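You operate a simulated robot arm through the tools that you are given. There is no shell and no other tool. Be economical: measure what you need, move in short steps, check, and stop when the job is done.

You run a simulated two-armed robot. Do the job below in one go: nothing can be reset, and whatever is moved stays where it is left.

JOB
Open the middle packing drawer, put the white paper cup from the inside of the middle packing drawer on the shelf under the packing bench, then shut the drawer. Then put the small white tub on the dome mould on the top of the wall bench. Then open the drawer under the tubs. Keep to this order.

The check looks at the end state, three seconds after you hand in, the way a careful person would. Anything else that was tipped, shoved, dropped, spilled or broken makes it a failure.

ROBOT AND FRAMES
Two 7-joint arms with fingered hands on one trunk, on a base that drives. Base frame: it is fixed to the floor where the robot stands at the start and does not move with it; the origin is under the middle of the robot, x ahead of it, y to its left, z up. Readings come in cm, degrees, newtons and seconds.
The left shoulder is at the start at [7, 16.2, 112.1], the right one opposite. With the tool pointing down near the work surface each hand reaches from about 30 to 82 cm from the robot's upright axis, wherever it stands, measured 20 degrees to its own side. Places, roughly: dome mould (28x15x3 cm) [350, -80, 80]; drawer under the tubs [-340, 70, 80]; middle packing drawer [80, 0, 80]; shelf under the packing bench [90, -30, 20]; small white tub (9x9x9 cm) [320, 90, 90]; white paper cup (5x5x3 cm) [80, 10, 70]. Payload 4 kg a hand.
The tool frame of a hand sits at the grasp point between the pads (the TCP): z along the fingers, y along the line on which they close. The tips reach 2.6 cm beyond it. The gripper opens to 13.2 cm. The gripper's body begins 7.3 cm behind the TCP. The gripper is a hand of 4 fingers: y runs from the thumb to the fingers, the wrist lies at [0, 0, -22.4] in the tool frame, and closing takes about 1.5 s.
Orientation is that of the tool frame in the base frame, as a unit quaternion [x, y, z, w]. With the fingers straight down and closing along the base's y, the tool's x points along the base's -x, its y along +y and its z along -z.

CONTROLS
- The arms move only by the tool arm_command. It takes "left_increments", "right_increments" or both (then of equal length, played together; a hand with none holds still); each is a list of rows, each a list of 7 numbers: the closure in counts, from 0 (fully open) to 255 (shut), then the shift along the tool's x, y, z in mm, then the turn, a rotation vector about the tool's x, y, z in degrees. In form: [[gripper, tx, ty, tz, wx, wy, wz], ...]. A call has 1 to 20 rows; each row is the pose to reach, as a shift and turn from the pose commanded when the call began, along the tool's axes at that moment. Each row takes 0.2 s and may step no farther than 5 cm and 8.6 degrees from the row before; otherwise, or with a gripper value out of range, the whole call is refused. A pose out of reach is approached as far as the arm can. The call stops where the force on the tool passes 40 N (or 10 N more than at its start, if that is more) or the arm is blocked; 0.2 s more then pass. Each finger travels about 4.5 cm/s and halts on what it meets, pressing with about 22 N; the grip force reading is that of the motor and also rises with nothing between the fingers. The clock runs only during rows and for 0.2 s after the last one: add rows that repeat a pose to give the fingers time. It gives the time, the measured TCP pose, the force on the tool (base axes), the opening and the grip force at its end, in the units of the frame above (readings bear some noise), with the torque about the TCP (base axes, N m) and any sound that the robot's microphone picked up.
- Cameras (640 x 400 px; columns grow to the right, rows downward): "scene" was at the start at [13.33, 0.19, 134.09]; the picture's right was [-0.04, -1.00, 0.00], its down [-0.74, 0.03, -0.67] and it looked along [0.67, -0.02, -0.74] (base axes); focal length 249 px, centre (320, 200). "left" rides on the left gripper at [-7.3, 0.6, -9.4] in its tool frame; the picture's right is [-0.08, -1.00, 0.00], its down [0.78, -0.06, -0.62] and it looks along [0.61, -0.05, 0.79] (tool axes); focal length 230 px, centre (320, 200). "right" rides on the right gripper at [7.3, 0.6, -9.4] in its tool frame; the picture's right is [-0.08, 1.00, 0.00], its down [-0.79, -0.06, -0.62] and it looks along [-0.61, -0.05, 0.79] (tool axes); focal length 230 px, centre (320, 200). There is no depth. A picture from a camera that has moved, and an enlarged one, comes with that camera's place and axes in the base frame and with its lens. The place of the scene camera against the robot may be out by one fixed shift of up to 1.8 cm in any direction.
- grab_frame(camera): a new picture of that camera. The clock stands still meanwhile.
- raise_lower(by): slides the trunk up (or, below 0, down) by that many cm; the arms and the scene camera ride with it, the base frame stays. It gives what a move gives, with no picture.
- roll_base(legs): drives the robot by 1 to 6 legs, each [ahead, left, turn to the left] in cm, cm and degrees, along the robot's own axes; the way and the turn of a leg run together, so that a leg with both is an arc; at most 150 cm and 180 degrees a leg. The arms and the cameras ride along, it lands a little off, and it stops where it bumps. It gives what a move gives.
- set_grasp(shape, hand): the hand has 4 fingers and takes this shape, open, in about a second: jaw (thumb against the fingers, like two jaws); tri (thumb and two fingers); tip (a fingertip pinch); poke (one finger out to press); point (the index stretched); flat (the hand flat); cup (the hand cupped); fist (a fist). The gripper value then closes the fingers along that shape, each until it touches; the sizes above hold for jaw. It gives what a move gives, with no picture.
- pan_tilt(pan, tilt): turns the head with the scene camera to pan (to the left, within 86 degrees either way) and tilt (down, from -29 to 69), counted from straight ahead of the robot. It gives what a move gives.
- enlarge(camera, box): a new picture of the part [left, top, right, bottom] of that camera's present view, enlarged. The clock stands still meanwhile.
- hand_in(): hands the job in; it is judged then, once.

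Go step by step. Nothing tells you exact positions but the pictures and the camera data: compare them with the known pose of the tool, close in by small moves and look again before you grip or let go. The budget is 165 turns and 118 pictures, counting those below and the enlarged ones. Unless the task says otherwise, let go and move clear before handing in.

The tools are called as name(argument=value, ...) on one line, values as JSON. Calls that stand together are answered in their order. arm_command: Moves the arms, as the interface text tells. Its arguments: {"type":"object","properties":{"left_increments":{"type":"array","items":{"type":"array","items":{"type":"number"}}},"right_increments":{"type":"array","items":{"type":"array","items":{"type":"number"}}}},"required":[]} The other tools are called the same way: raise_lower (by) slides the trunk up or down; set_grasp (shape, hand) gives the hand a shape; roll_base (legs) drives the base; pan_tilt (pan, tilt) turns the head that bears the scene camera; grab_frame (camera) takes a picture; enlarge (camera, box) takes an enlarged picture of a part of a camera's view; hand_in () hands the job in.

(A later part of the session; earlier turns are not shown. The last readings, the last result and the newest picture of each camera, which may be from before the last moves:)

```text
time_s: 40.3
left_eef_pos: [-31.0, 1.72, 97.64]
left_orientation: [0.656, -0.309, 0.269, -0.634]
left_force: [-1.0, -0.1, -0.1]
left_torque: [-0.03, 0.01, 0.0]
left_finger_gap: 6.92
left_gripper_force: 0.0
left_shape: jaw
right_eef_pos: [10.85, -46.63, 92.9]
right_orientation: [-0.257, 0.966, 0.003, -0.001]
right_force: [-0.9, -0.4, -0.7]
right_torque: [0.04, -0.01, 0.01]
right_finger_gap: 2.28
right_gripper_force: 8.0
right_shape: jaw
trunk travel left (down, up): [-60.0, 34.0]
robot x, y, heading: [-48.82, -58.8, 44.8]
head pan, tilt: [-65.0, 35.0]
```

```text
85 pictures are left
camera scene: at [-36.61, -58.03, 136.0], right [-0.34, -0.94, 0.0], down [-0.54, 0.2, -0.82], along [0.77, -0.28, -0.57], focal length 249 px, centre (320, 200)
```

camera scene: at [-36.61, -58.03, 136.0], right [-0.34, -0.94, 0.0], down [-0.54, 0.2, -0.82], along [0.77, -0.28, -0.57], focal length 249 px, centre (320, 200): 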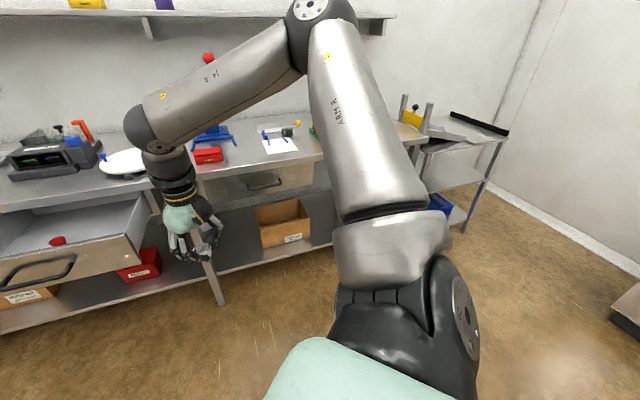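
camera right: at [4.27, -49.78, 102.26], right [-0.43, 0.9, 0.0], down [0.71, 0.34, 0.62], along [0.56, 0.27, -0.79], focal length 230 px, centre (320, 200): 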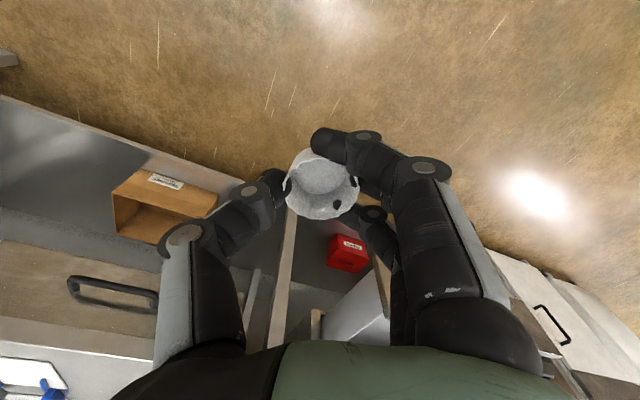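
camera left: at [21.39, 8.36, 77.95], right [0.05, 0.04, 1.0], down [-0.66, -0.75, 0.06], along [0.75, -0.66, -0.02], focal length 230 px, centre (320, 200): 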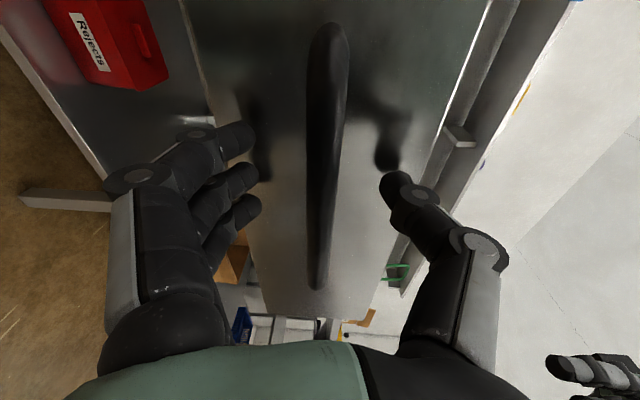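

The lift is limited to 40 cm a call, so I lower in two steps.

raise_lower(by=-38)

raise_lower(by=-18)

grab_frame(camera="right")

grab_frame(camera="scene")

```text
time_s: 44.0
left_eef_pos: [-31.03, 1.76, 59.67]
left_orientation: [0.655, -0.31, 0.268, -0.634]
left_force: [0.3, 0.3, 0.2]
left_torque: [0.01, 0.03, -0.01]
left_finger_gap: 6.98
left_gripper_force: 0.1
left_shape: jaw
right_eef_pos: [11.09, -46.7, 54.82]
right_orientation: [-0.258, 0.966, 0.003, -0.002]
right_force: [0.8, 0.6, -1.5]
right_torque: [-0.03, 0.0, -0.02]
right_finger_gap: 2.29
right_gripper_force: 8.2
right_shape: jaw
trunk travel left (down, up): [-22.0, 72.0]
robot x, y, heading: [-49.08, -58.76, 44.9]
head pan, tilt: [-65.0, 35.0]
```

```text
time_s: 46.0
left_eef_pos: [-30.94, 1.73, 41.64]
left_orientation: [0.656, -0.31, 0.269, -0.634]
left_force: [0.0, -0.1, 0.0]
left_torque: [-0.03, -0.01, 0.0]
left_finger_gap: 6.94
left_gripper_force: 0.1
left_shape: jaw
right_eef_pos: [10.93, -46.61, 36.82]
right_orientation: [-0.257, 0.966, 0.003, 0.0]
right_force: [-1.1, -0.7, 0.9]
right_torque: [0.01, 0.0, -0.03]
right_finger_gap: 2.25
right_gripper_force: 7.6
right_shape: jaw
trunk travel left (down, up): [-4.0, 90.0]
robot x, y, heading: [-48.74, -58.83, 44.7]
head pan, tilt: [-65.0, 35.0]
```

```text
84 pictures are left
camera right: at [4.34, -49.81, 46.18], right [-0.43, 0.9, 0.01], down [0.71, 0.33, 0.62], along [0.55, 0.27, -0.79], focal length 230 px, centre (320, 200)
```

right: 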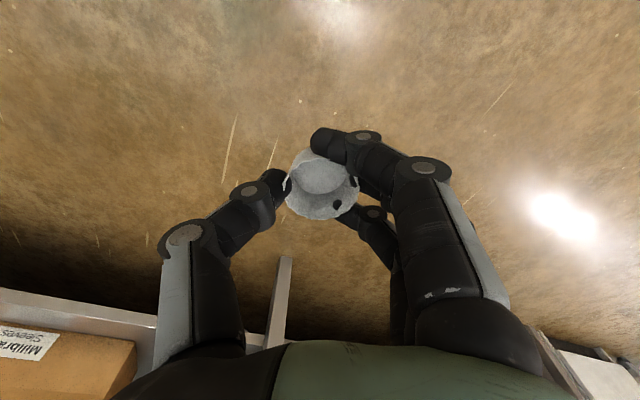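

```text
83 pictures are left
camera scene: at [-36.51, -58.09, 79.97], right [-0.34, -0.94, 0.0], down [-0.54, 0.2, -0.82], along [0.77, -0.28, -0.57], focal length 249 px, centre (320, 200)
```

scene: 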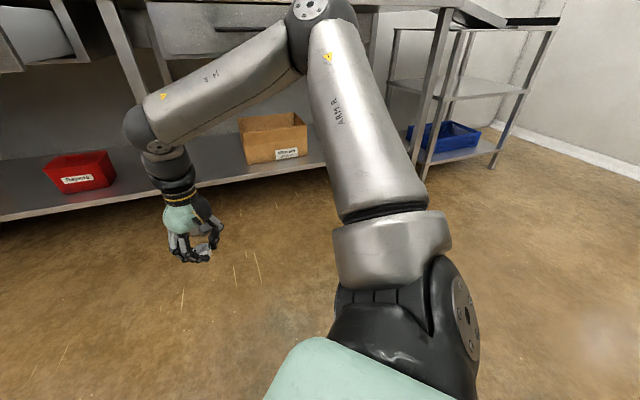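

The shelf seems about z 24 with its front edge near x 63. I drive nearer in this low posture.

roll_base(legs=[[22.6, -22.6, 0]])

grab_frame(camera="right")

grab_frame(camera="scene")

```text
time_s: 48.1
left_eef_pos: [0.91, 1.95, 41.57]
left_orientation: [0.657, -0.309, 0.269, -0.634]
left_force: [0.2, -0.3, -0.2]
left_torque: [0.02, 0.02, 0.0]
left_finger_gap: 6.92
left_gripper_force: 0.0
left_shape: jaw
right_eef_pos: [42.84, -46.44, 36.83]
right_orientation: [-0.258, 0.966, 0.002, -0.001]
right_force: [0.1, -0.2, 0.4]
right_torque: [-0.01, -0.03, 0.0]
right_finger_gap: 2.25
right_gripper_force: 7.9
right_shape: jaw
trunk travel left (down, up): [-4.0, 90.0]
robot x, y, heading: [-16.93, -58.69, 45.1]
head pan, tilt: [-65.0, 35.0]
```

```text
82 pictures are left
camera right: at [36.2, -49.61, 46.25], right [-0.43, 0.9, 0.0], down [0.71, 0.34, 0.62], along [0.56, 0.27, -0.79], focal length 230 px, centre (320, 200)
```

right: 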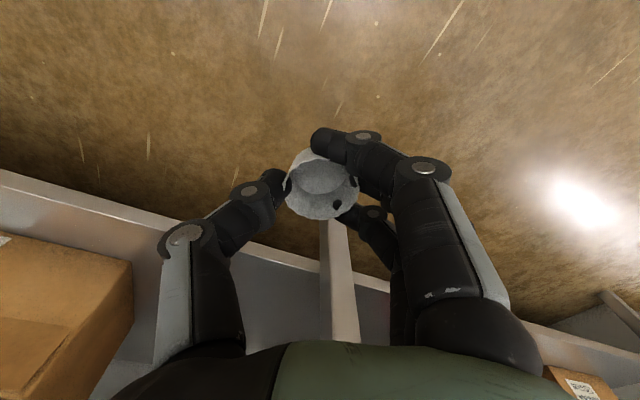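

```text
81 pictures are left
camera scene: at [-4.67, -57.91, 80.0], right [-0.34, -0.94, 0.0], down [-0.54, 0.2, -0.82], along [0.77, -0.28, -0.57], focal length 249 px, centre (320, 200)
```

scene: 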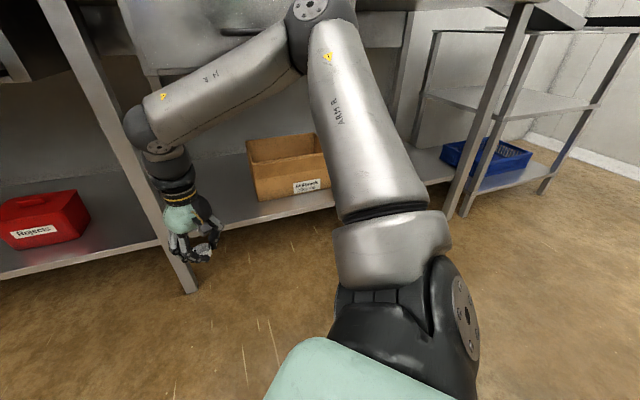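

The shelf edge is at x≈63, z≈25, the leg at y −34, and the box begins at about y −62. I reach in above the shelf with the hand pitched slightly forward.

arm_command(right_increments=[[215, -22, -14, 3, 0, -2, 0], [215, -43, -28, 6, 0, -4, 0], [215, -65, -43, 9, 0, -6, 0], [215, -86, -57, 12, 0, -8, 0], [215, -108, -71, 15, 0, -10, 0], [215, -129, -85, 18, 0, -12, 0], [215, -151, -99, 21, 0, -14, 0], [215, -172, -114, 24, 0, -16, 0], [215, -194, -128, 27, 0, -18, 0], [215, -215, -142, 30, 0, -18, 0], [215, -215, -142, 30, 0, -18, 0]])

grab_frame(camera="right")

grab_frame(camera="scene")

```text
time_s: 50.5
left_eef_pos: [0.83, 1.8, 41.67]
left_orientation: [0.656, -0.309, 0.269, -0.634]
left_force: [-0.3, -0.5, -0.6]
left_torque: [-0.02, 0.01, 0.01]
left_finger_gap: 6.98
left_gripper_force: 0.0
left_shape: jaw
right_eef_pos: [68.61, -48.09, 33.81]
right_orientation: [-0.255, 0.954, 0.043, 0.151]
right_force: [0.6, -0.5, 0.1]
right_torque: [0.02, 0.04, -0.03]
right_finger_gap: 2.23
right_gripper_force: 8.0
right_shape: jaw
trunk travel left (down, up): [-4.0, 90.0]
robot x, y, heading: [-17.2, -59.09, 44.8]
head pan, tilt: [-65.0, 35.0]
```

```text
80 pictures are left
camera right: at [59.75, -52.37, 40.47], right [-0.43, 0.9, 0.03], down [0.51, 0.22, 0.83], along [0.74, 0.37, -0.56], focal length 230 px, centre (320, 200)
```

right: 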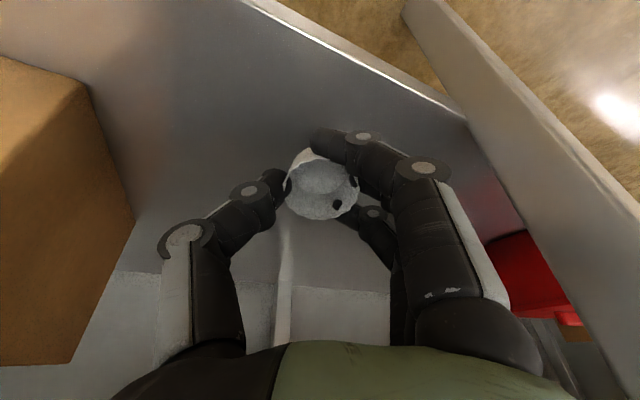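

```text
79 pictures are left
camera scene: at [-4.65, -57.91, 79.99], right [-0.34, -0.94, 0.0], down [-0.54, 0.2, -0.82], along [0.77, -0.28, -0.57], focal length 249 px, centre (320, 200)
```

scene: 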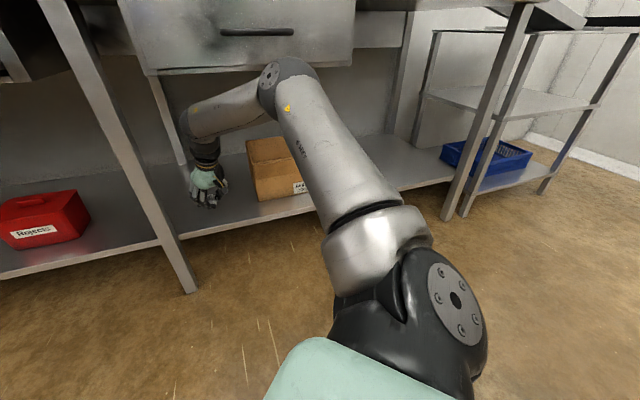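

The hand is over the shelf; the edge is at x≈65, so I go 4 cm deeper and lower to just above it.

arm_command(right_increments=[[215, -14, -8, 10, 0, 0, 0], [215, -28, -16, 25, 0, 0, 0], [215, -28, -16, 40, 0, 0, 0], [215, -28, -16, 40, 0, 0, 0]])

grab_frame(camera="right")

enlarge(camera="scene", box=[150, 100, 310, 250])

```text
time_s: 51.5
left_eef_pos: [0.87, 1.92, 41.65]
left_orientation: [0.656, -0.308, 0.269, -0.634]
left_force: [0.8, -0.9, 0.3]
left_torque: [-0.02, -0.01, -0.03]
left_finger_gap: 6.97
left_gripper_force: 0.0
left_shape: jaw
right_eef_pos: [72.79, -47.35, 30.95]
right_orientation: [-0.256, 0.954, 0.042, 0.15]
right_force: [-0.1, 0.4, -0.4]
right_torque: [-0.01, 0.02, 0.0]
right_finger_gap: 2.27
right_gripper_force: 8.3
right_shape: jaw
trunk travel left (down, up): [-4.0, 90.0]
robot x, y, heading: [-17.02, -59.27, 45.2]
head pan, tilt: [-65.0, 35.0]
```

```text
78 pictures are left
camera right: at [63.89, -51.81, 37.56], right [-0.43, 0.9, 0.03], down [0.51, 0.22, 0.83], along [0.74, 0.37, -0.56], focal length 230 px, centre (320, 200)
```

right: 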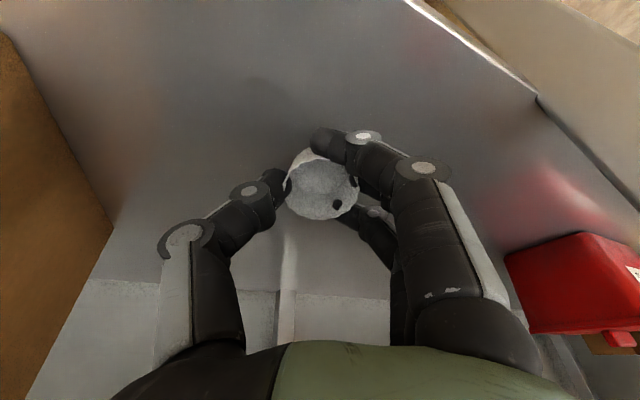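

```text
2.67 times, centred on (230, 175) of scene
camera zoom: at [-4.65, -57.91, 79.99], right [-0.34, -0.94, 0.0], down [-0.54, 0.2, -0.82], along [0.77, -0.28, -0.57], focal length 665 px, centre (560, 267)
```

zoom: 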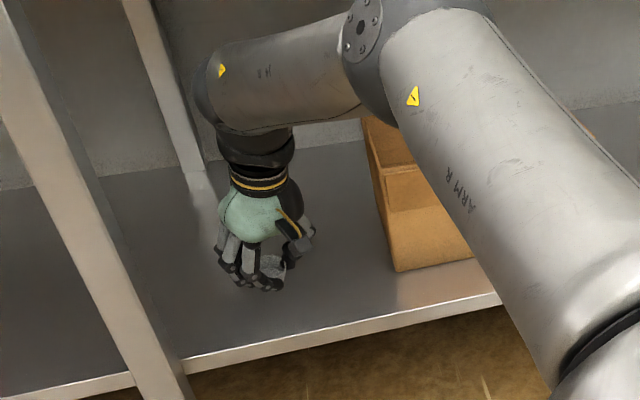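

Well over the shelf. I lower in small steps and watch the force.

arm_command(right_increments=[[215, 1, 0, 4, 0, 0, 0], [215, 3, 0, 8, 0, 0, 0], [215, 4, 0, 12, 0, 0, 0], [215, 5, 0, 16, 0, 0, 0], [215, 6, 0, 19, 0, 0, 0]])

enlarge(camera="scene", box=[180, 140, 260, 220])

```text
time_s: 52.7
left_eef_pos: [0.71, 1.86, 41.58]
left_orientation: [0.657, -0.309, 0.268, -0.634]
left_force: [-0.6, -0.1, -0.1]
left_torque: [0.0, 0.04, -0.03]
left_finger_gap: 6.95
left_gripper_force: 0.1
left_shape: jaw
right_eef_pos: [72.74, -47.52, 28.8]
right_orientation: [-0.254, 0.954, 0.043, 0.151]
right_force: [0.6, 0.1, 1.0]
right_torque: [0.01, -0.02, 0.02]
right_finger_gap: 2.27
right_gripper_force: 8.3
right_shape: jaw
trunk travel left (down, up): [-4.0, 90.0]
robot x, y, heading: [-17.02, -58.76, 44.9]
head pan, tilt: [-65.0, 35.0]
```

```text
5.00 times, centred on (220, 180) of scene
camera zoom: at [-4.66, -57.91, 79.99], right [-0.34, -0.94, 0.0], down [-0.54, 0.2, -0.82], along [0.77, -0.28, -0.57], focal length 1246 px, centre (820, 300)
```

zoom: 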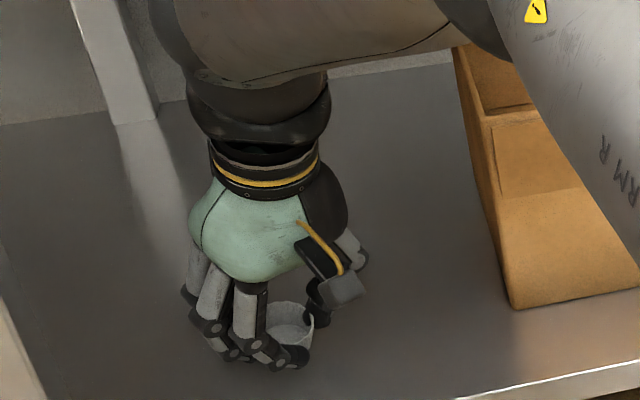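

No contact yet; I lower a little more.

arm_command(right_increments=[[215, 1, 0, 3, 0, 0, 0], [215, 2, 0, 5, 0, 0, 0], [215, 2, 0, 8, 0, 0, 0], [215, 2, 0, 8, 0, 0, 0]])

```text
time_s: 53.7
left_eef_pos: [0.79, 1.91, 41.59]
left_orientation: [0.656, -0.309, 0.269, -0.634]
left_force: [-0.2, 0.4, 0.8]
left_torque: [0.01, -0.01, 0.0]
left_finger_gap: 6.94
left_gripper_force: 0.0
left_shape: jaw
right_eef_pos: [72.93, -47.46, 28.07]
right_orientation: [-0.254, 0.955, 0.043, 0.15]
right_force: [-0.4, 0.2, -0.6]
right_torque: [-0.02, -0.02, 0.0]
right_finger_gap: 2.25
right_gripper_force: 8.5
right_shape: jaw
trunk travel left (down, up): [-4.0, 90.0]
robot x, y, heading: [-16.88, -58.63, 45.0]
head pan, tilt: [-65.0, 35.0]
```

arm_command(right_increments=[[215, 1, 0, 3, 0, 0, 0], [215, 2, 0, 5, 0, 0, 0], [215, 3, 0, 8, 0, 0, 0], [215, 3, 0, 8, 0, 0, 0]])

grab_frame(camera="right")

```text
time_s: 54.7
left_eef_pos: [0.71, 1.97, 41.62]
left_orientation: [0.656, -0.309, 0.27, -0.634]
left_force: [0.0, 0.9, -0.7]
left_torque: [0.01, 0.01, -0.01]
left_finger_gap: 6.96
left_gripper_force: 0.0
left_shape: jaw
right_eef_pos: [72.64, -47.46, 27.67]
right_orientation: [-0.256, 0.953, 0.044, 0.153]
right_force: [2.8, 4.6, 13.5]
right_torque: [0.02, 0.17, -0.02]
right_finger_gap: 2.34
right_gripper_force: 7.5
right_shape: jaw
trunk travel left (down, up): [-4.0, 90.0]
robot x, y, heading: [-16.55, -58.93, 45.2]
head pan, tilt: [-65.0, 35.0]
```

```text
75 pictures are left
camera right: at [63.76, -51.84, 34.28], right [-0.44, 0.9, 0.03], down [0.51, 0.22, 0.83], along [0.74, 0.38, -0.55], focal length 230 px, centre (320, 200)
```

right: 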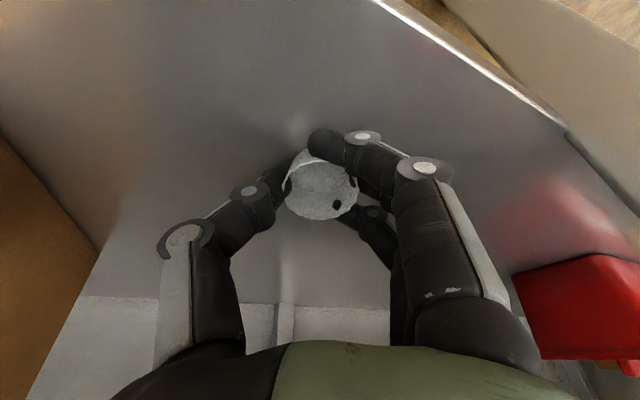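

Contact at z≈27.7. I ease off 2 mm and open slowly.

arm_command(right_increments=[[215, -1, 0, -3, 0, 0, 0], [200, -1, 0, -3, 0, 0, 0], [190, -1, 0, -3, 0, 0, 0], [180, -1, 0, -3, 0, 0, 0], [170, -1, 0, -3, 0, 0, 0], [160, -1, 0, -3, 0, 0, 0], [150, -1, 0, -3, 0, 0, 0], [140, -1, 0, -3, 0, 0, 0], [120, -1, 0, -3, 0, 0, 0], [120, -1, 0, -3, 0, 0, 0]])

grab_frame(camera="right")

```text
time_s: 56.9
left_eef_pos: [0.85, 1.8, 41.76]
left_orientation: [0.656, -0.308, 0.27, -0.634]
left_force: [-0.3, 0.2, 0.1]
left_torque: [0.0, 0.03, 0.0]
left_finger_gap: 6.96
left_gripper_force: 0.2
left_shape: jaw
right_eef_pos: [72.74, -47.48, 27.76]
right_orientation: [-0.254, 0.954, 0.043, 0.153]
right_force: [1.4, -2.6, 10.0]
right_torque: [0.11, 0.26, 0.03]
right_finger_gap: 6.64
right_gripper_force: 0.2
right_shape: jaw
trunk travel left (down, up): [-4.0, 90.0]
robot x, y, heading: [-16.8, -59.0, 45.1]
head pan, tilt: [-65.0, 35.0]
```

```text
74 pictures are left
camera right: at [63.83, -51.89, 34.37], right [-0.43, 0.9, 0.03], down [0.51, 0.22, 0.83], along [0.74, 0.38, -0.56], focal length 230 px, centre (320, 200)
```

right: 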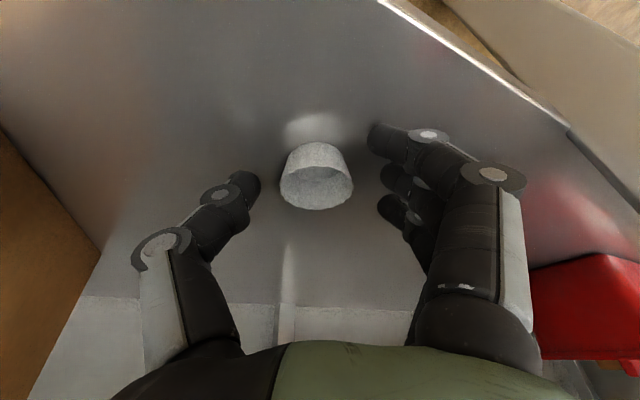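

The cup stands upright on the shelf. I lift the hand straight off it, then back the base out.

arm_command(right_increments=[[110, 0, 0, -15, 0, 0, 0], [110, 0, 0, -35, 0, 0, 0], [110, 0, 0, -60, 0, 0, 0]])

roll_base(legs=[[-22.6, 22.6, 0]])

pan_tilt(pan=-45, tilt=35)

grab_frame(camera="scene")

```text
time_s: 57.7
left_eef_pos: [0.76, 1.74, 41.56]
left_orientation: [0.656, -0.308, 0.27, -0.634]
left_force: [0.0, 0.3, -0.2]
left_torque: [0.05, 0.01, 0.01]
left_finger_gap: 7.0
left_gripper_force: 0.1
left_shape: jaw
right_eef_pos: [71.02, -48.43, 33.2]
right_orientation: [-0.256, 0.954, 0.043, 0.149]
right_force: [-0.5, 0.4, -0.5]
right_torque: [-0.02, 0.02, 0.0]
right_finger_gap: 7.42
right_gripper_force: 0.1
right_shape: jaw
trunk travel left (down, up): [-4.0, 90.0]
robot x, y, heading: [-16.92, -58.88, 45.1]
head pan, tilt: [-65.0, 35.0]
```

```text
time_s: 60.0
left_eef_pos: [-31.1, 1.54, 41.67]
left_orientation: [0.657, -0.309, 0.27, -0.633]
left_force: [-0.1, -0.6, 0.0]
left_torque: [0.02, 0.01, 0.0]
left_finger_gap: 6.99
left_gripper_force: 0.1
left_shape: jaw
right_eef_pos: [39.15, -48.93, 33.2]
right_orientation: [-0.254, 0.954, 0.042, 0.15]
right_force: [0.5, 0.0, 0.5]
right_torque: [0.04, 0.0, 0.0]
right_finger_gap: 7.41
right_gripper_force: 0.0
right_shape: jaw
trunk travel left (down, up): [-4.0, 90.0]
robot x, y, heading: [-48.57, -59.2, 45.3]
head pan, tilt: [-65.0, 35.0]
stopped in leg 1: the robot was blocked; the commanded pose is now the measured one
```

```text
time_s: 60.9
left_eef_pos: [-31.02, 1.43, 41.76]
left_orientation: [0.655, -0.309, 0.27, -0.634]
left_force: [0.5, -0.4, -0.1]
left_torque: [-0.02, -0.04, 0.02]
left_finger_gap: 6.95
left_gripper_force: 0.1
left_shape: jaw
right_eef_pos: [39.02, -48.81, 33.15]
right_orientation: [-0.254, 0.955, 0.042, 0.15]
right_force: [0.1, 0.1, -0.8]
right_torque: [-0.01, -0.03, 0.0]
right_finger_gap: 7.44
right_gripper_force: 0.0
right_shape: jaw
trunk travel left (down, up): [-4.0, 90.0]
robot x, y, heading: [-48.82, -59.24, 45.1]
head pan, tilt: [-45.0, 35.0]
```

```text
73 pictures are left
camera scene: at [-36.12, -55.23, 79.99], right [0.0, -1.0, 0.0], down [-0.57, 0.0, -0.82], along [0.82, 0.0, -0.57], focal length 249 px, centre (320, 200)
```

scene: 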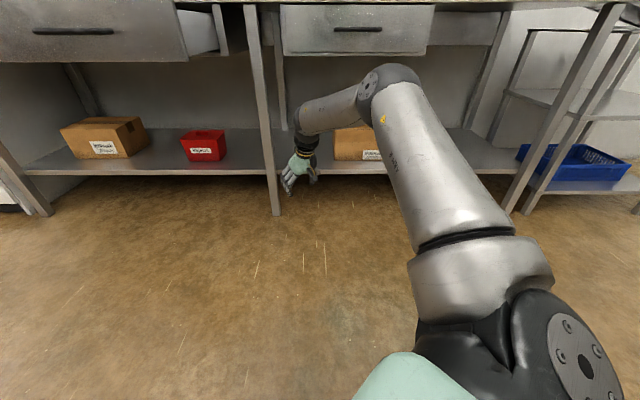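

The base reported being blocked right at the end of the way back. I check what is behind and to the left.

pan_tilt(pan=86, tilt=25)

grab_frame(camera="scene")

pan_tilt(pan=-86, tilt=30)

grab_frame(camera="scene")

```text
time_s: 63.0
left_eef_pos: [-31.01, 1.58, 41.73]
left_orientation: [0.655, -0.309, 0.27, -0.634]
left_force: [-0.1, -0.1, 0.1]
left_torque: [0.02, 0.03, -0.02]
left_finger_gap: 6.98
left_gripper_force: 0.1
left_shape: jaw
right_eef_pos: [38.98, -48.86, 33.11]
right_orientation: [-0.253, 0.955, 0.042, 0.15]
right_force: [-0.9, 0.5, -0.6]
right_torque: [-0.01, -0.04, 0.01]
right_finger_gap: 7.46
right_gripper_force: 0.2
right_shape: jaw
trunk travel left (down, up): [-4.0, 90.0]
robot x, y, heading: [-49.03, -59.0, 44.9]
head pan, tilt: [85.9, 25.0]
```

```text
72 pictures are left
camera scene: at [-50.94, -48.24, 81.58], right [0.76, 0.65, 0.0], down [0.28, -0.32, -0.91], along [-0.59, 0.69, -0.42], focal length 249 px, centre (320, 200)
```

scene: 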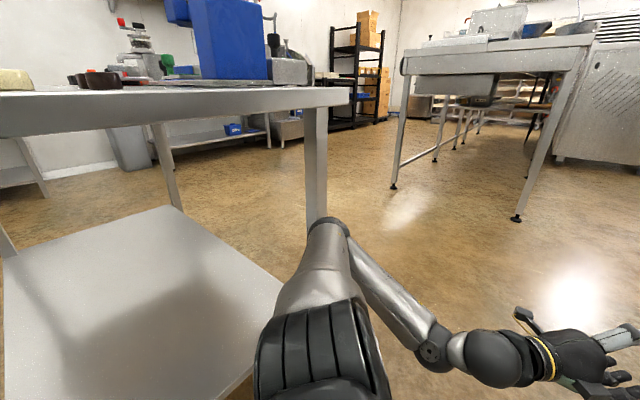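

```text
time_s: 65.6
left_eef_pos: [-31.15, 1.45, 41.66]
left_orientation: [0.656, -0.308, 0.271, -0.634]
left_force: [0.0, 0.6, 0.4]
left_torque: [-0.02, 0.02, 0.0]
left_finger_gap: 6.95
left_gripper_force: 0.1
left_shape: jaw
right_eef_pos: [39.01, -48.95, 33.12]
right_orientation: [-0.253, 0.955, 0.042, 0.15]
right_force: [0.4, 0.3, 0.0]
right_torque: [-0.02, 0.02, 0.02]
right_finger_gap: 7.45
right_gripper_force: 0.1
right_shape: jaw
trunk travel left (down, up): [-4.0, 90.0]
robot x, y, heading: [-48.88, -59.13, 44.9]
head pan, tilt: [-85.9, 30.0]
```

```text
71 pictures are left
camera scene: at [-38.09, -61.13, 80.76], right [-0.66, -0.75, 0.0], down [-0.38, 0.33, -0.87], along [0.65, -0.57, -0.5], focal length 249 px, centre (320, 200)
```

scene: 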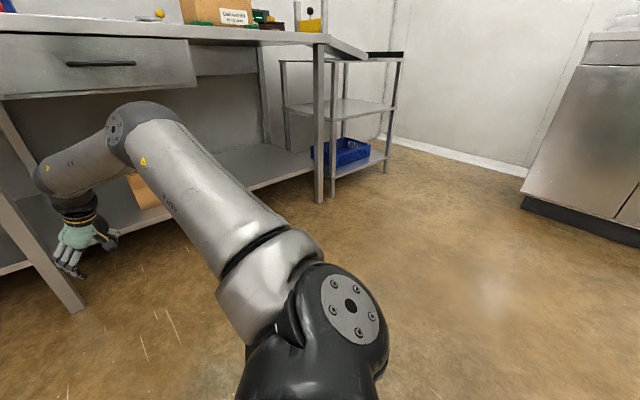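

The left elbow touched the leg of a table behind, at the very end of a slow drive; nothing seems displaced. I draw the right hand in, move forward away from that table, and then raise the trunk.

arm_command(right_increments=[[110, 16, 13, -16, 0, 2.5, 0], [110, 32, 26, -32, 0, 5, 0], [110, 48, 39, -48, 0, 7.5, 0], [110, 64, 52, -64, 0, 10, 0], [110, 80, 65, -80, 0, 12.5, 0], [110, 96, 78, -96, 0, 15, 0], [110, 112, 91, -112, 0, 17, 0], [110, 127, 103, -125, 0, 18, 0]])

roll_base(legs=[[10, -10, 0]])

raise_lower(by=30)

raise_lower(by=22)

pan_tilt(pan=-35, tilt=42)

grab_frame(camera="scene")

```text
time_s: 67.4
left_eef_pos: [-31.23, 1.56, 41.75]
left_orientation: [0.656, -0.309, 0.27, -0.633]
left_force: [0.3, -0.7, 0.4]
left_torque: [-0.01, 0.01, 0.04]
left_finger_gap: 6.98
left_gripper_force: 0.0
left_shape: jaw
right_eef_pos: [20.08, -47.93, 41.12]
right_orientation: [-0.258, 0.966, 0.002, -0.002]
right_force: [0.3, -0.1, 0.2]
right_torque: [-0.03, -0.01, 0.0]
right_finger_gap: 7.42
right_gripper_force: 0.1
right_shape: jaw
trunk travel left (down, up): [-4.0, 90.0]
robot x, y, heading: [-49.09, -58.8, 44.9]
head pan, tilt: [-85.9, 30.0]
```

```text
time_s: 68.7
left_eef_pos: [-16.87, 1.59, 41.64]
left_orientation: [0.656, -0.308, 0.271, -0.634]
left_force: [0.0, -0.2, 0.2]
left_torque: [-0.02, 0.05, -0.02]
left_finger_gap: 6.96
left_gripper_force: 0.1
left_shape: jaw
right_eef_pos: [34.27, -47.9, 41.25]
right_orientation: [-0.257, 0.966, 0.002, -0.001]
right_force: [0.1, 0.0, 0.8]
right_torque: [-0.02, 0.0, 0.0]
right_finger_gap: 7.44
right_gripper_force: 0.0
right_shape: jaw
trunk travel left (down, up): [-4.0, 90.0]
robot x, y, heading: [-34.64, -59.12, 45.0]
head pan, tilt: [-85.9, 30.0]
```

```text
time_s: 71.7
left_eef_pos: [-16.82, 1.54, 71.77]
left_orientation: [0.656, -0.308, 0.271, -0.634]
left_force: [-1.0, 0.8, -0.3]
left_torque: [0.0, -0.05, -0.01]
left_finger_gap: 6.97
left_gripper_force: 0.1
left_shape: jaw
right_eef_pos: [34.32, -47.77, 71.16]
right_orientation: [-0.257, 0.966, 0.002, -0.001]
right_force: [0.0, 0.0, -0.2]
right_torque: [0.01, 0.01, 0.0]
right_finger_gap: 7.48
right_gripper_force: 0.0
right_shape: jaw
trunk travel left (down, up): [-34.0, 60.0]
robot x, y, heading: [-34.33, -59.13, 44.6]
head pan, tilt: [-85.9, 30.0]
```

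```text
time_s: 74.1
left_eef_pos: [-16.92, 1.51, 93.62]
left_orientation: [0.656, -0.308, 0.27, -0.633]
left_force: [0.8, -0.1, 0.1]
left_torque: [-0.01, 0.01, 0.0]
left_finger_gap: 6.94
left_gripper_force: 0.1
left_shape: jaw
right_eef_pos: [34.35, -47.81, 93.21]
right_orientation: [-0.258, 0.966, 0.003, -0.001]
right_force: [0.9, 0.1, 0.2]
right_torque: [0.04, 0.03, 0.02]
right_finger_gap: 7.45
right_gripper_force: 0.1
right_shape: jaw
trunk travel left (down, up): [-56.0, 38.0]
robot x, y, heading: [-34.74, -59.44, 44.9]
head pan, tilt: [-85.9, 30.0]
```

```text
time_s: 75.3
left_eef_pos: [-16.94, 1.62, 93.67]
left_orientation: [0.656, -0.308, 0.27, -0.634]
left_force: [-0.2, 0.1, 0.5]
left_torque: [-0.04, 0.0, 0.01]
left_finger_gap: 6.96
left_gripper_force: 0.1
left_shape: jaw
right_eef_pos: [34.32, -47.71, 93.21]
right_orientation: [-0.257, 0.967, 0.001, -0.002]
right_force: [0.0, -0.5, 0.2]
right_torque: [0.02, 0.03, 0.02]
right_finger_gap: 7.43
right_gripper_force: 0.1
right_shape: jaw
trunk travel left (down, up): [-56.0, 38.0]
robot x, y, heading: [-34.3, -59.01, 44.9]
head pan, tilt: [-35.0, 42.0]
```

```text
70 pictures are left
camera scene: at [-22.55, -53.72, 130.95], right [0.17, -0.99, 0.0], down [-0.66, -0.12, -0.74], along [0.73, 0.13, -0.67], focal length 249 px, centre (320, 200)
```

scene: 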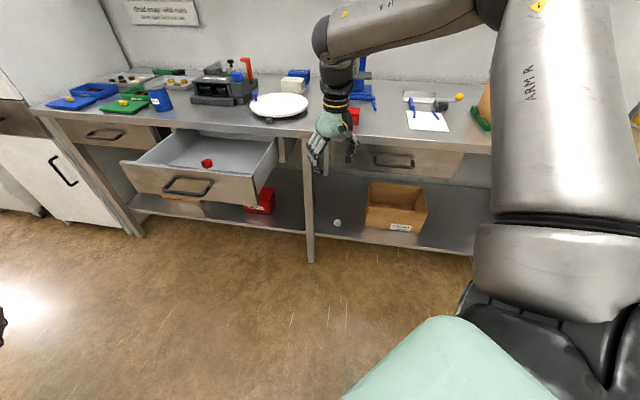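

The cup stands on the shelf. Next I face the bench again, in front of the drawer, to push it shut with the left hand as a fist.

roll_base(legs=[[0, 0, -45], [0, 59, 0]])

set_grasp(hand="left", shape="fist")

pan_tilt(pan=0, tilt=48)

grab_frame(camera="scene")

grab_frame(camera="left")

```text
time_s: 80.7
left_eef_pos: [20.69, 30.37, 93.72]
left_orientation: [-0.488, 0.536, -0.492, 0.482]
left_force: [-1.1, -0.5, 0.1]
left_torque: [-0.02, -0.01, -0.03]
left_finger_gap: 6.97
left_gripper_force: 0.0
left_shape: jaw
right_eef_pos: [22.08, -40.86, 93.17]
right_orientation: [0.132, 0.991, 0.001, -0.001]
right_force: [0.0, 0.9, 0.3]
right_torque: [-0.02, 0.02, -0.02]
right_finger_gap: 7.43
right_gripper_force: 0.1
right_shape: jaw
trunk travel left (down, up): [-56.0, 38.0]
robot x, y, heading: [-34.62, 0.09, 0.1]
head pan, tilt: [-35.0, 42.0]
```

```text
time_s: 81.6
left_eef_pos: [20.68, 30.34, 93.67]
left_orientation: [-0.489, 0.535, -0.492, 0.483]
left_force: [-0.2, -0.2, -0.1]
left_torque: [0.0, 0.02, 0.01]
left_finger_gap: 0.01
left_gripper_force: 0.1
left_shape: fist
right_eef_pos: [21.96, -40.73, 93.15]
right_orientation: [0.131, 0.991, 0.002, -0.001]
right_force: [0.9, 0.0, -0.3]
right_torque: [-0.02, 0.01, -0.02]
right_finger_gap: 7.43
right_gripper_force: 0.1
right_shape: jaw
trunk travel left (down, up): [-56.0, 38.0]
robot x, y, heading: [-34.42, -0.09, -0.0]
head pan, tilt: [-35.0, 42.0]
```

```text
time_s: 82.6
left_eef_pos: [20.71, 30.32, 93.63]
left_orientation: [-0.489, 0.535, -0.493, 0.481]
left_force: [0.2, 0.0, -1.2]
left_torque: [0.0, -0.01, 0.01]
left_finger_gap: 0.0
left_gripper_force: 0.0
left_shape: fist
right_eef_pos: [22.14, -40.69, 93.12]
right_orientation: [0.131, 0.991, 0.002, -0.001]
right_force: [0.5, 0.0, -0.6]
right_torque: [-0.01, 0.0, -0.02]
right_finger_gap: 7.47
right_gripper_force: 0.0
right_shape: jaw
trunk travel left (down, up): [-56.0, 38.0]
robot x, y, heading: [-34.92, -0.05, -0.3]
head pan, tilt: [0.0, 48.0]
```

```text
69 pictures are left
camera scene: at [-21.47, 0.48, 130.09], right [0.0, -1.0, 0.0], down [-0.74, 0.0, -0.67], along [0.67, 0.0, -0.74], focal length 249 px, centre (320, 200)
```

scene: 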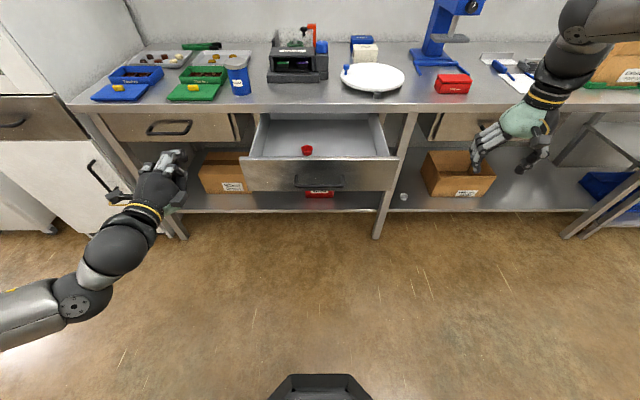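

```text
68 pictures are left
camera left: at [11.71, 38.06, 93.83], right [0.05, 0.04, 1.0], down [-0.66, -0.75, 0.06], along [0.75, -0.66, -0.01], focal length 230 px, centre (320, 200)
```

left: 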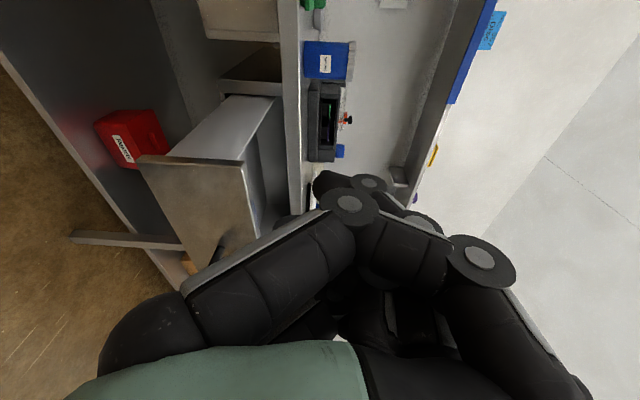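

I move the fist in front of the handle, a few cm short of it.

arm_command(left_increments=[[0, 38, 18, -3, 0, 0, 0], [0, 76, 36, -5, 0, 0, 0], [0, 114, 54, -5, 0, 0, 0], [0, 152, 72, -5, 0, 0, 0], [0, 190, 90, -5, 0, 0, 0], [0, 228, 108, -5, 0, 0, 0], [0, 266, 126, -5, 0, 0, 0], [0, 305, 145, -5, 0, 0, 0], [0, 305, 145, -5, 0, 0, 0]])

grab_frame(camera="left")

grab_frame(camera="scene")

```text
time_s: 84.6
left_eef_pos: [20.67, 1.35, 75.5]
left_orientation: [-0.488, 0.535, -0.495, 0.481]
left_force: [-0.6, -0.4, -0.4]
left_torque: [-0.01, 0.0, -0.01]
left_finger_gap: 0.01
left_gripper_force: 0.1
left_shape: fist
left hand out of reach, approached as far as the arm can: row 4, 5, 6, 7, 8, 9
right_eef_pos: [22.09, -40.66, 93.25]
right_orientation: [0.132, 0.991, 0.002, 0.0]
right_force: [-0.9, 0.1, -0.2]
right_torque: [-0.02, -0.01, 0.01]
right_finger_gap: 7.45
right_gripper_force: 0.1
right_shape: jaw
trunk travel left (down, up): [-56.0, 38.0]
robot x, y, heading: [-34.89, 0.35, 0.1]
head pan, tilt: [0.0, 48.0]
```

```text
67 pictures are left
camera left: at [11.67, 9.11, 75.54], right [0.05, 0.04, 1.0], down [-0.66, -0.75, 0.07], along [0.75, -0.66, -0.01], focal length 230 px, centre (320, 200)
```

left: 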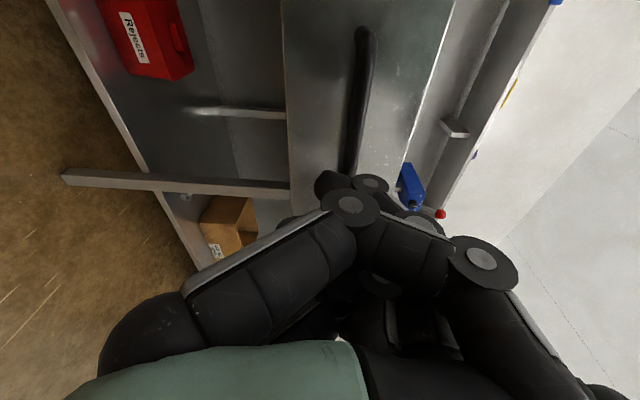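

```text
66 pictures are left
camera scene: at [-21.46, 0.55, 130.09], right [0.0, -1.0, 0.0], down [-0.74, 0.0, -0.67], along [0.67, 0.0, -0.74], focal length 249 px, centre (320, 200)
```

scene: 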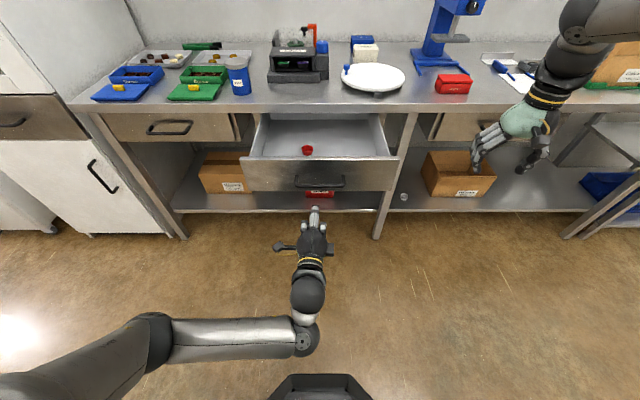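

I raise the fist to bar height and drive forward slowly to push the drawer.

arm_command(left_increments=[[0, 2, -10, 0, 0, 0, 0], [0, 4, -22, 0, 0, 0, 0]])

roll_base(legs=[[20, 0, 0]])

grab_frame(camera="scene")

```text
time_s: 85.2
left_eef_pos: [21.83, 1.28, 76.47]
left_orientation: [-0.489, 0.535, -0.494, 0.481]
left_force: [0.6, -0.2, -0.7]
left_torque: [0.0, 0.01, 0.02]
left_finger_gap: 0.01
left_gripper_force: 0.1
left_shape: fist
left hand out of reach, approached as far as the arm can: row 1, 2
right_eef_pos: [22.11, -40.73, 93.12]
right_orientation: [0.132, 0.991, 0.001, 0.0]
right_force: [0.5, 0.4, -0.6]
right_torque: [-0.03, -0.03, 0.0]
right_finger_gap: 7.44
right_gripper_force: 0.1
right_shape: jaw
trunk travel left (down, up): [-56.0, 38.0]
robot x, y, heading: [-34.42, -0.16, 0.0]
head pan, tilt: [0.0, 48.0]
```

```text
time_s: 86.8
left_eef_pos: [41.6, 1.23, 76.6]
left_orientation: [-0.488, 0.535, -0.495, 0.48]
left_force: [0.3, -0.3, -0.3]
left_torque: [-0.01, -0.04, 0.02]
left_finger_gap: 0.0
left_gripper_force: 0.0
left_shape: fist
right_eef_pos: [42.02, -40.79, 92.94]
right_orientation: [0.132, 0.991, 0.002, -0.001]
right_force: [0.2, -0.2, -0.1]
right_torque: [-0.01, -0.02, 0.02]
right_finger_gap: 7.43
right_gripper_force: 0.1
right_shape: jaw
trunk travel left (down, up): [-56.0, 38.0]
robot x, y, heading: [-15.23, -0.03, -0.3]
head pan, tilt: [0.0, 48.0]
```

```text
65 pictures are left
camera scene: at [-1.61, 0.48, 130.09], right [0.0, -1.0, 0.0], down [-0.74, 0.0, -0.67], along [0.67, 0.0, -0.74], focal length 249 px, centre (320, 200)
```

scene: 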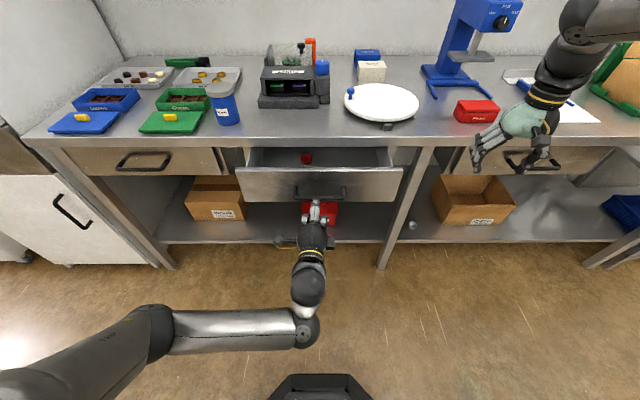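

It is closing. I push on in smaller steps.

roll_base(legs=[[11, 0, 0]])

grab_frame(camera="scene")

```text
time_s: 88.0
left_eef_pos: [52.55, 1.18, 76.65]
left_orientation: [-0.488, 0.536, -0.494, 0.48]
left_force: [-0.2, -0.1, 0.2]
left_torque: [-0.02, 0.01, -0.02]
left_finger_gap: 0.0
left_gripper_force: 0.0
left_shape: fist
right_eef_pos: [52.88, -40.72, 93.21]
right_orientation: [0.132, 0.991, 0.002, -0.001]
right_force: [0.2, 0.7, 0.0]
right_torque: [-0.01, 0.05, -0.03]
right_finger_gap: 7.45
right_gripper_force: 0.0
right_shape: jaw
trunk travel left (down, up): [-56.0, 38.0]
robot x, y, heading: [-3.94, 0.21, -0.2]
head pan, tilt: [0.0, 48.0]
```

```text
64 pictures are left
camera scene: at [9.38, 0.47, 130.09], right [0.0, -1.0, 0.0], down [-0.74, 0.0, -0.67], along [0.67, 0.0, -0.74], focal length 249 px, centre (320, 200)
```

scene: 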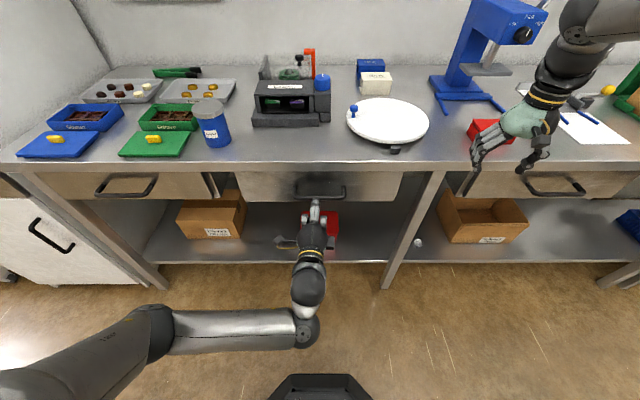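

enlarge(camera="scene", box=[190, 140, 450, 240])

enlarge(camera="left", box=[200, 0, 500, 220])

```text
2.46 times, centred on (320, 190) of scene
camera zoom: at [9.38, 0.47, 130.09], right [0.0, -1.0, 0.0], down [-0.74, 0.0, -0.67], along [0.67, 0.0, -0.74], focal length 614 px, centre (320, 225)
```

zoom: 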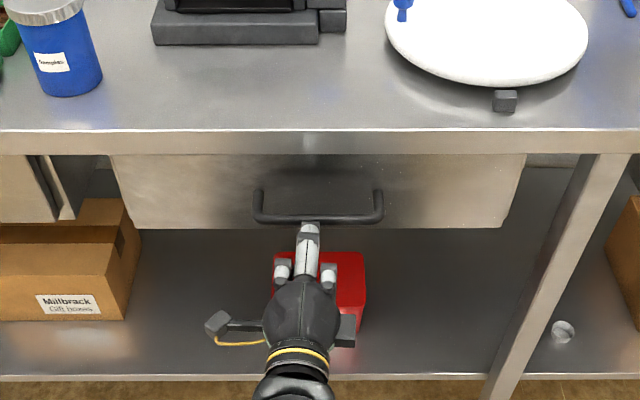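

```text
1.82 times, centred on (350, 110) of left
camera zoom: at [43.6, 8.89, 76.73], right [0.05, 0.04, 1.0], down [-0.66, -0.75, 0.07], along [0.75, -0.66, -0.01], focal length 418 px, centre (266, 364)
```

zoom: 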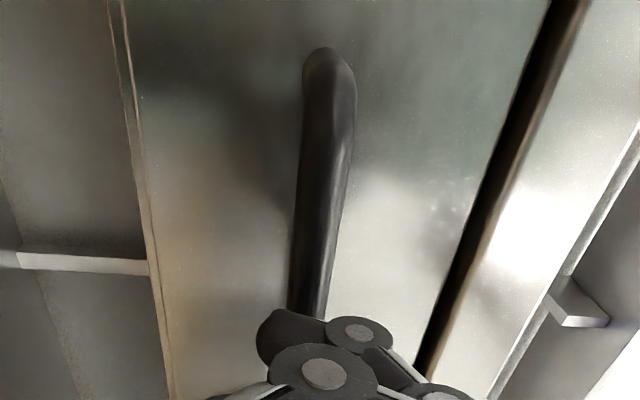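

It seems about 1–1.5 cm short of flush with its neighbour. I push a bit more with the arm and watch the force.

arm_command(left_increments=[[0, 0, 0, 5, 0, 0, 0], [0, 0, 0, 10, 0, 0, 0], [0, 0, 0, 15, 0, 0, 0], [0, 0, 0, 20, 0, 0, 0], [0, 0, 0, 25, 0, 0, 0]])

enlarge(camera="scene", box=[190, 140, 450, 240])

```text
time_s: 89.2
left_eef_pos: [54.72, 0.94, 76.68]
left_orientation: [-0.487, 0.535, -0.496, 0.481]
left_force: [-20.5, 0.4, 2.5]
left_torque: [-0.01, -0.24, 0.01]
left_finger_gap: 0.0
left_gripper_force: 0.1
left_shape: fist
right_eef_pos: [52.61, -40.86, 93.37]
right_orientation: [0.132, 0.991, 0.003, 0.002]
right_force: [-0.2, -0.4, 0.0]
right_torque: [-0.03, -0.03, 0.01]
right_finger_gap: 7.42
right_gripper_force: 0.1
right_shape: jaw
trunk travel left (down, up): [-56.0, 38.0]
robot x, y, heading: [-4.25, -0.5, 0.2]
head pan, tilt: [0.0, 48.0]
```

```text
2.46 times, centred on (320, 190) of scene
camera zoom: at [8.97, 0.47, 130.13], right [0.0, -1.0, 0.0], down [-0.74, 0.0, -0.67], along [0.67, 0.0, -0.74], focal length 614 px, centre (320, 225)
```

zoom: 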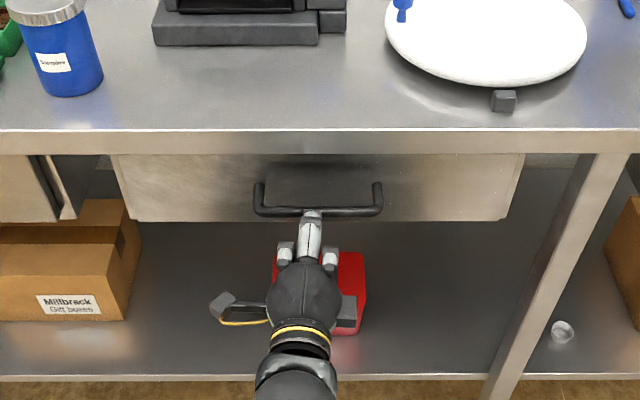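

The drawer is flush. I draw the hand back, back off, and look around for the wall bench with the tub and the dome mould.

arm_command(left_increments=[[0, 0, 0, -15, 0, 0, 0], [0, 0, 0, -40, 0, 0, 0]])

roll_base(legs=[[-28, 0, 0]])

pan_tilt(pan=60, tilt=12)

grab_frame(camera="scene")

pan_tilt(pan=0, tilt=15)

grab_frame(camera="scene")

```text
time_s: 89.8
left_eef_pos: [51.73, 1.44, 76.04]
left_orientation: [-0.487, 0.535, -0.495, 0.48]
left_force: [0.2, -0.6, 0.5]
left_torque: [-0.04, 0.02, 0.01]
left_finger_gap: 0.0
left_gripper_force: 0.1
left_shape: fist
left hand out of reach, approached as far as the arm can: row 2
right_eef_pos: [52.96, -40.83, 93.17]
right_orientation: [0.132, 0.991, 0.001, 0.0]
right_force: [-1.6, 0.3, 0.3]
right_torque: [0.02, 0.0, 0.0]
right_finger_gap: 7.44
right_gripper_force: 0.0
right_shape: jaw
trunk travel left (down, up): [-56.0, 38.0]
robot x, y, heading: [-4.09, 0.26, -0.0]
head pan, tilt: [0.0, 48.0]
```

```text
time_s: 91.7
left_eef_pos: [23.92, 1.35, 76.06]
left_orientation: [-0.487, 0.535, -0.496, 0.48]
left_force: [0.4, 0.1, 0.4]
left_torque: [-0.01, 0.02, -0.01]
left_finger_gap: 0.01
left_gripper_force: 0.1
left_shape: fist
right_eef_pos: [24.96, -40.88, 93.13]
right_orientation: [0.133, 0.991, 0.002, 0.0]
right_force: [-0.8, -0.8, 0.0]
right_torque: [0.03, 0.0, 0.0]
right_finger_gap: 7.43
right_gripper_force: 0.0
right_shape: jaw
trunk travel left (down, up): [-56.0, 38.0]
robot x, y, heading: [-31.8, 0.25, -0.1]
head pan, tilt: [0.0, 48.0]
```

```text
time_s: 93.0
left_eef_pos: [23.85, 1.41, 75.95]
left_orientation: [-0.487, 0.536, -0.496, 0.479]
left_force: [-0.2, 0.6, -0.4]
left_torque: [0.02, -0.01, -0.01]
left_finger_gap: 0.01
left_gripper_force: 0.0
left_shape: fist
right_eef_pos: [25.08, -40.83, 93.3]
right_orientation: [0.133, 0.991, 0.002, -0.001]
right_force: [0.2, -0.2, 0.1]
right_torque: [0.01, 0.04, 0.02]
right_finger_gap: 7.43
right_gripper_force: 0.0
right_shape: jaw
trunk travel left (down, up): [-56.0, 38.0]
robot x, y, heading: [-32.06, -0.07, -0.4]
head pan, tilt: [60.0, 12.0]
```

```text
60 pictures are left
camera scene: at [-21.71, 8.56, 135.68], right [0.86, -0.5, 0.0], down [-0.1, -0.18, -0.98], along [0.49, 0.85, -0.21], focal length 249 px, centre (320, 200)
```

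scene: 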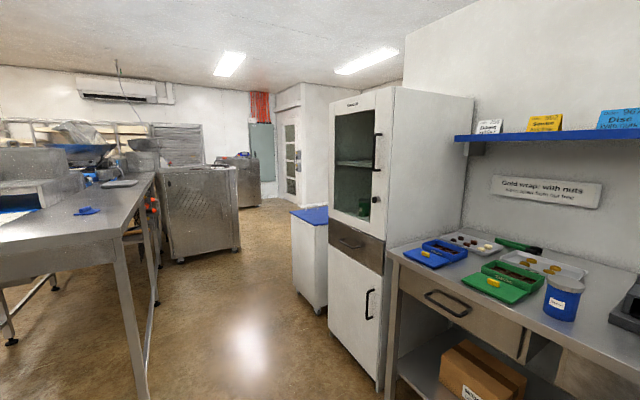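

```text
time_s: 94.3
left_eef_pos: [23.89, 1.4, 76.04]
left_orientation: [-0.488, 0.535, -0.496, 0.479]
left_force: [0.4, -0.2, 0.2]
left_torque: [-0.03, 0.0, 0.02]
left_finger_gap: 0.0
left_gripper_force: 0.0
left_shape: fist
right_eef_pos: [24.79, -40.85, 93.15]
right_orientation: [0.134, 0.991, 0.002, -0.001]
right_force: [0.5, 0.1, -0.7]
right_torque: [-0.02, 0.02, 0.0]
right_finger_gap: 7.44
right_gripper_force: 0.0
right_shape: jaw
trunk travel left (down, up): [-56.0, 38.0]
robot x, y, heading: [-31.75, 0.1, -0.2]
head pan, tilt: [0.0, 15.0]
```

```text
59 pictures are left
camera scene: at [-17.06, 0.49, 135.19], right [0.0, -1.0, 0.0], down [-0.26, 0.0, -0.97], along [0.97, 0.0, -0.26], focal length 249 px, centre (320, 200)
```

scene: 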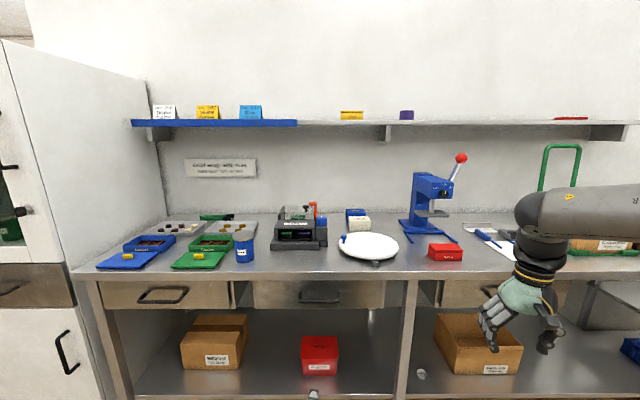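

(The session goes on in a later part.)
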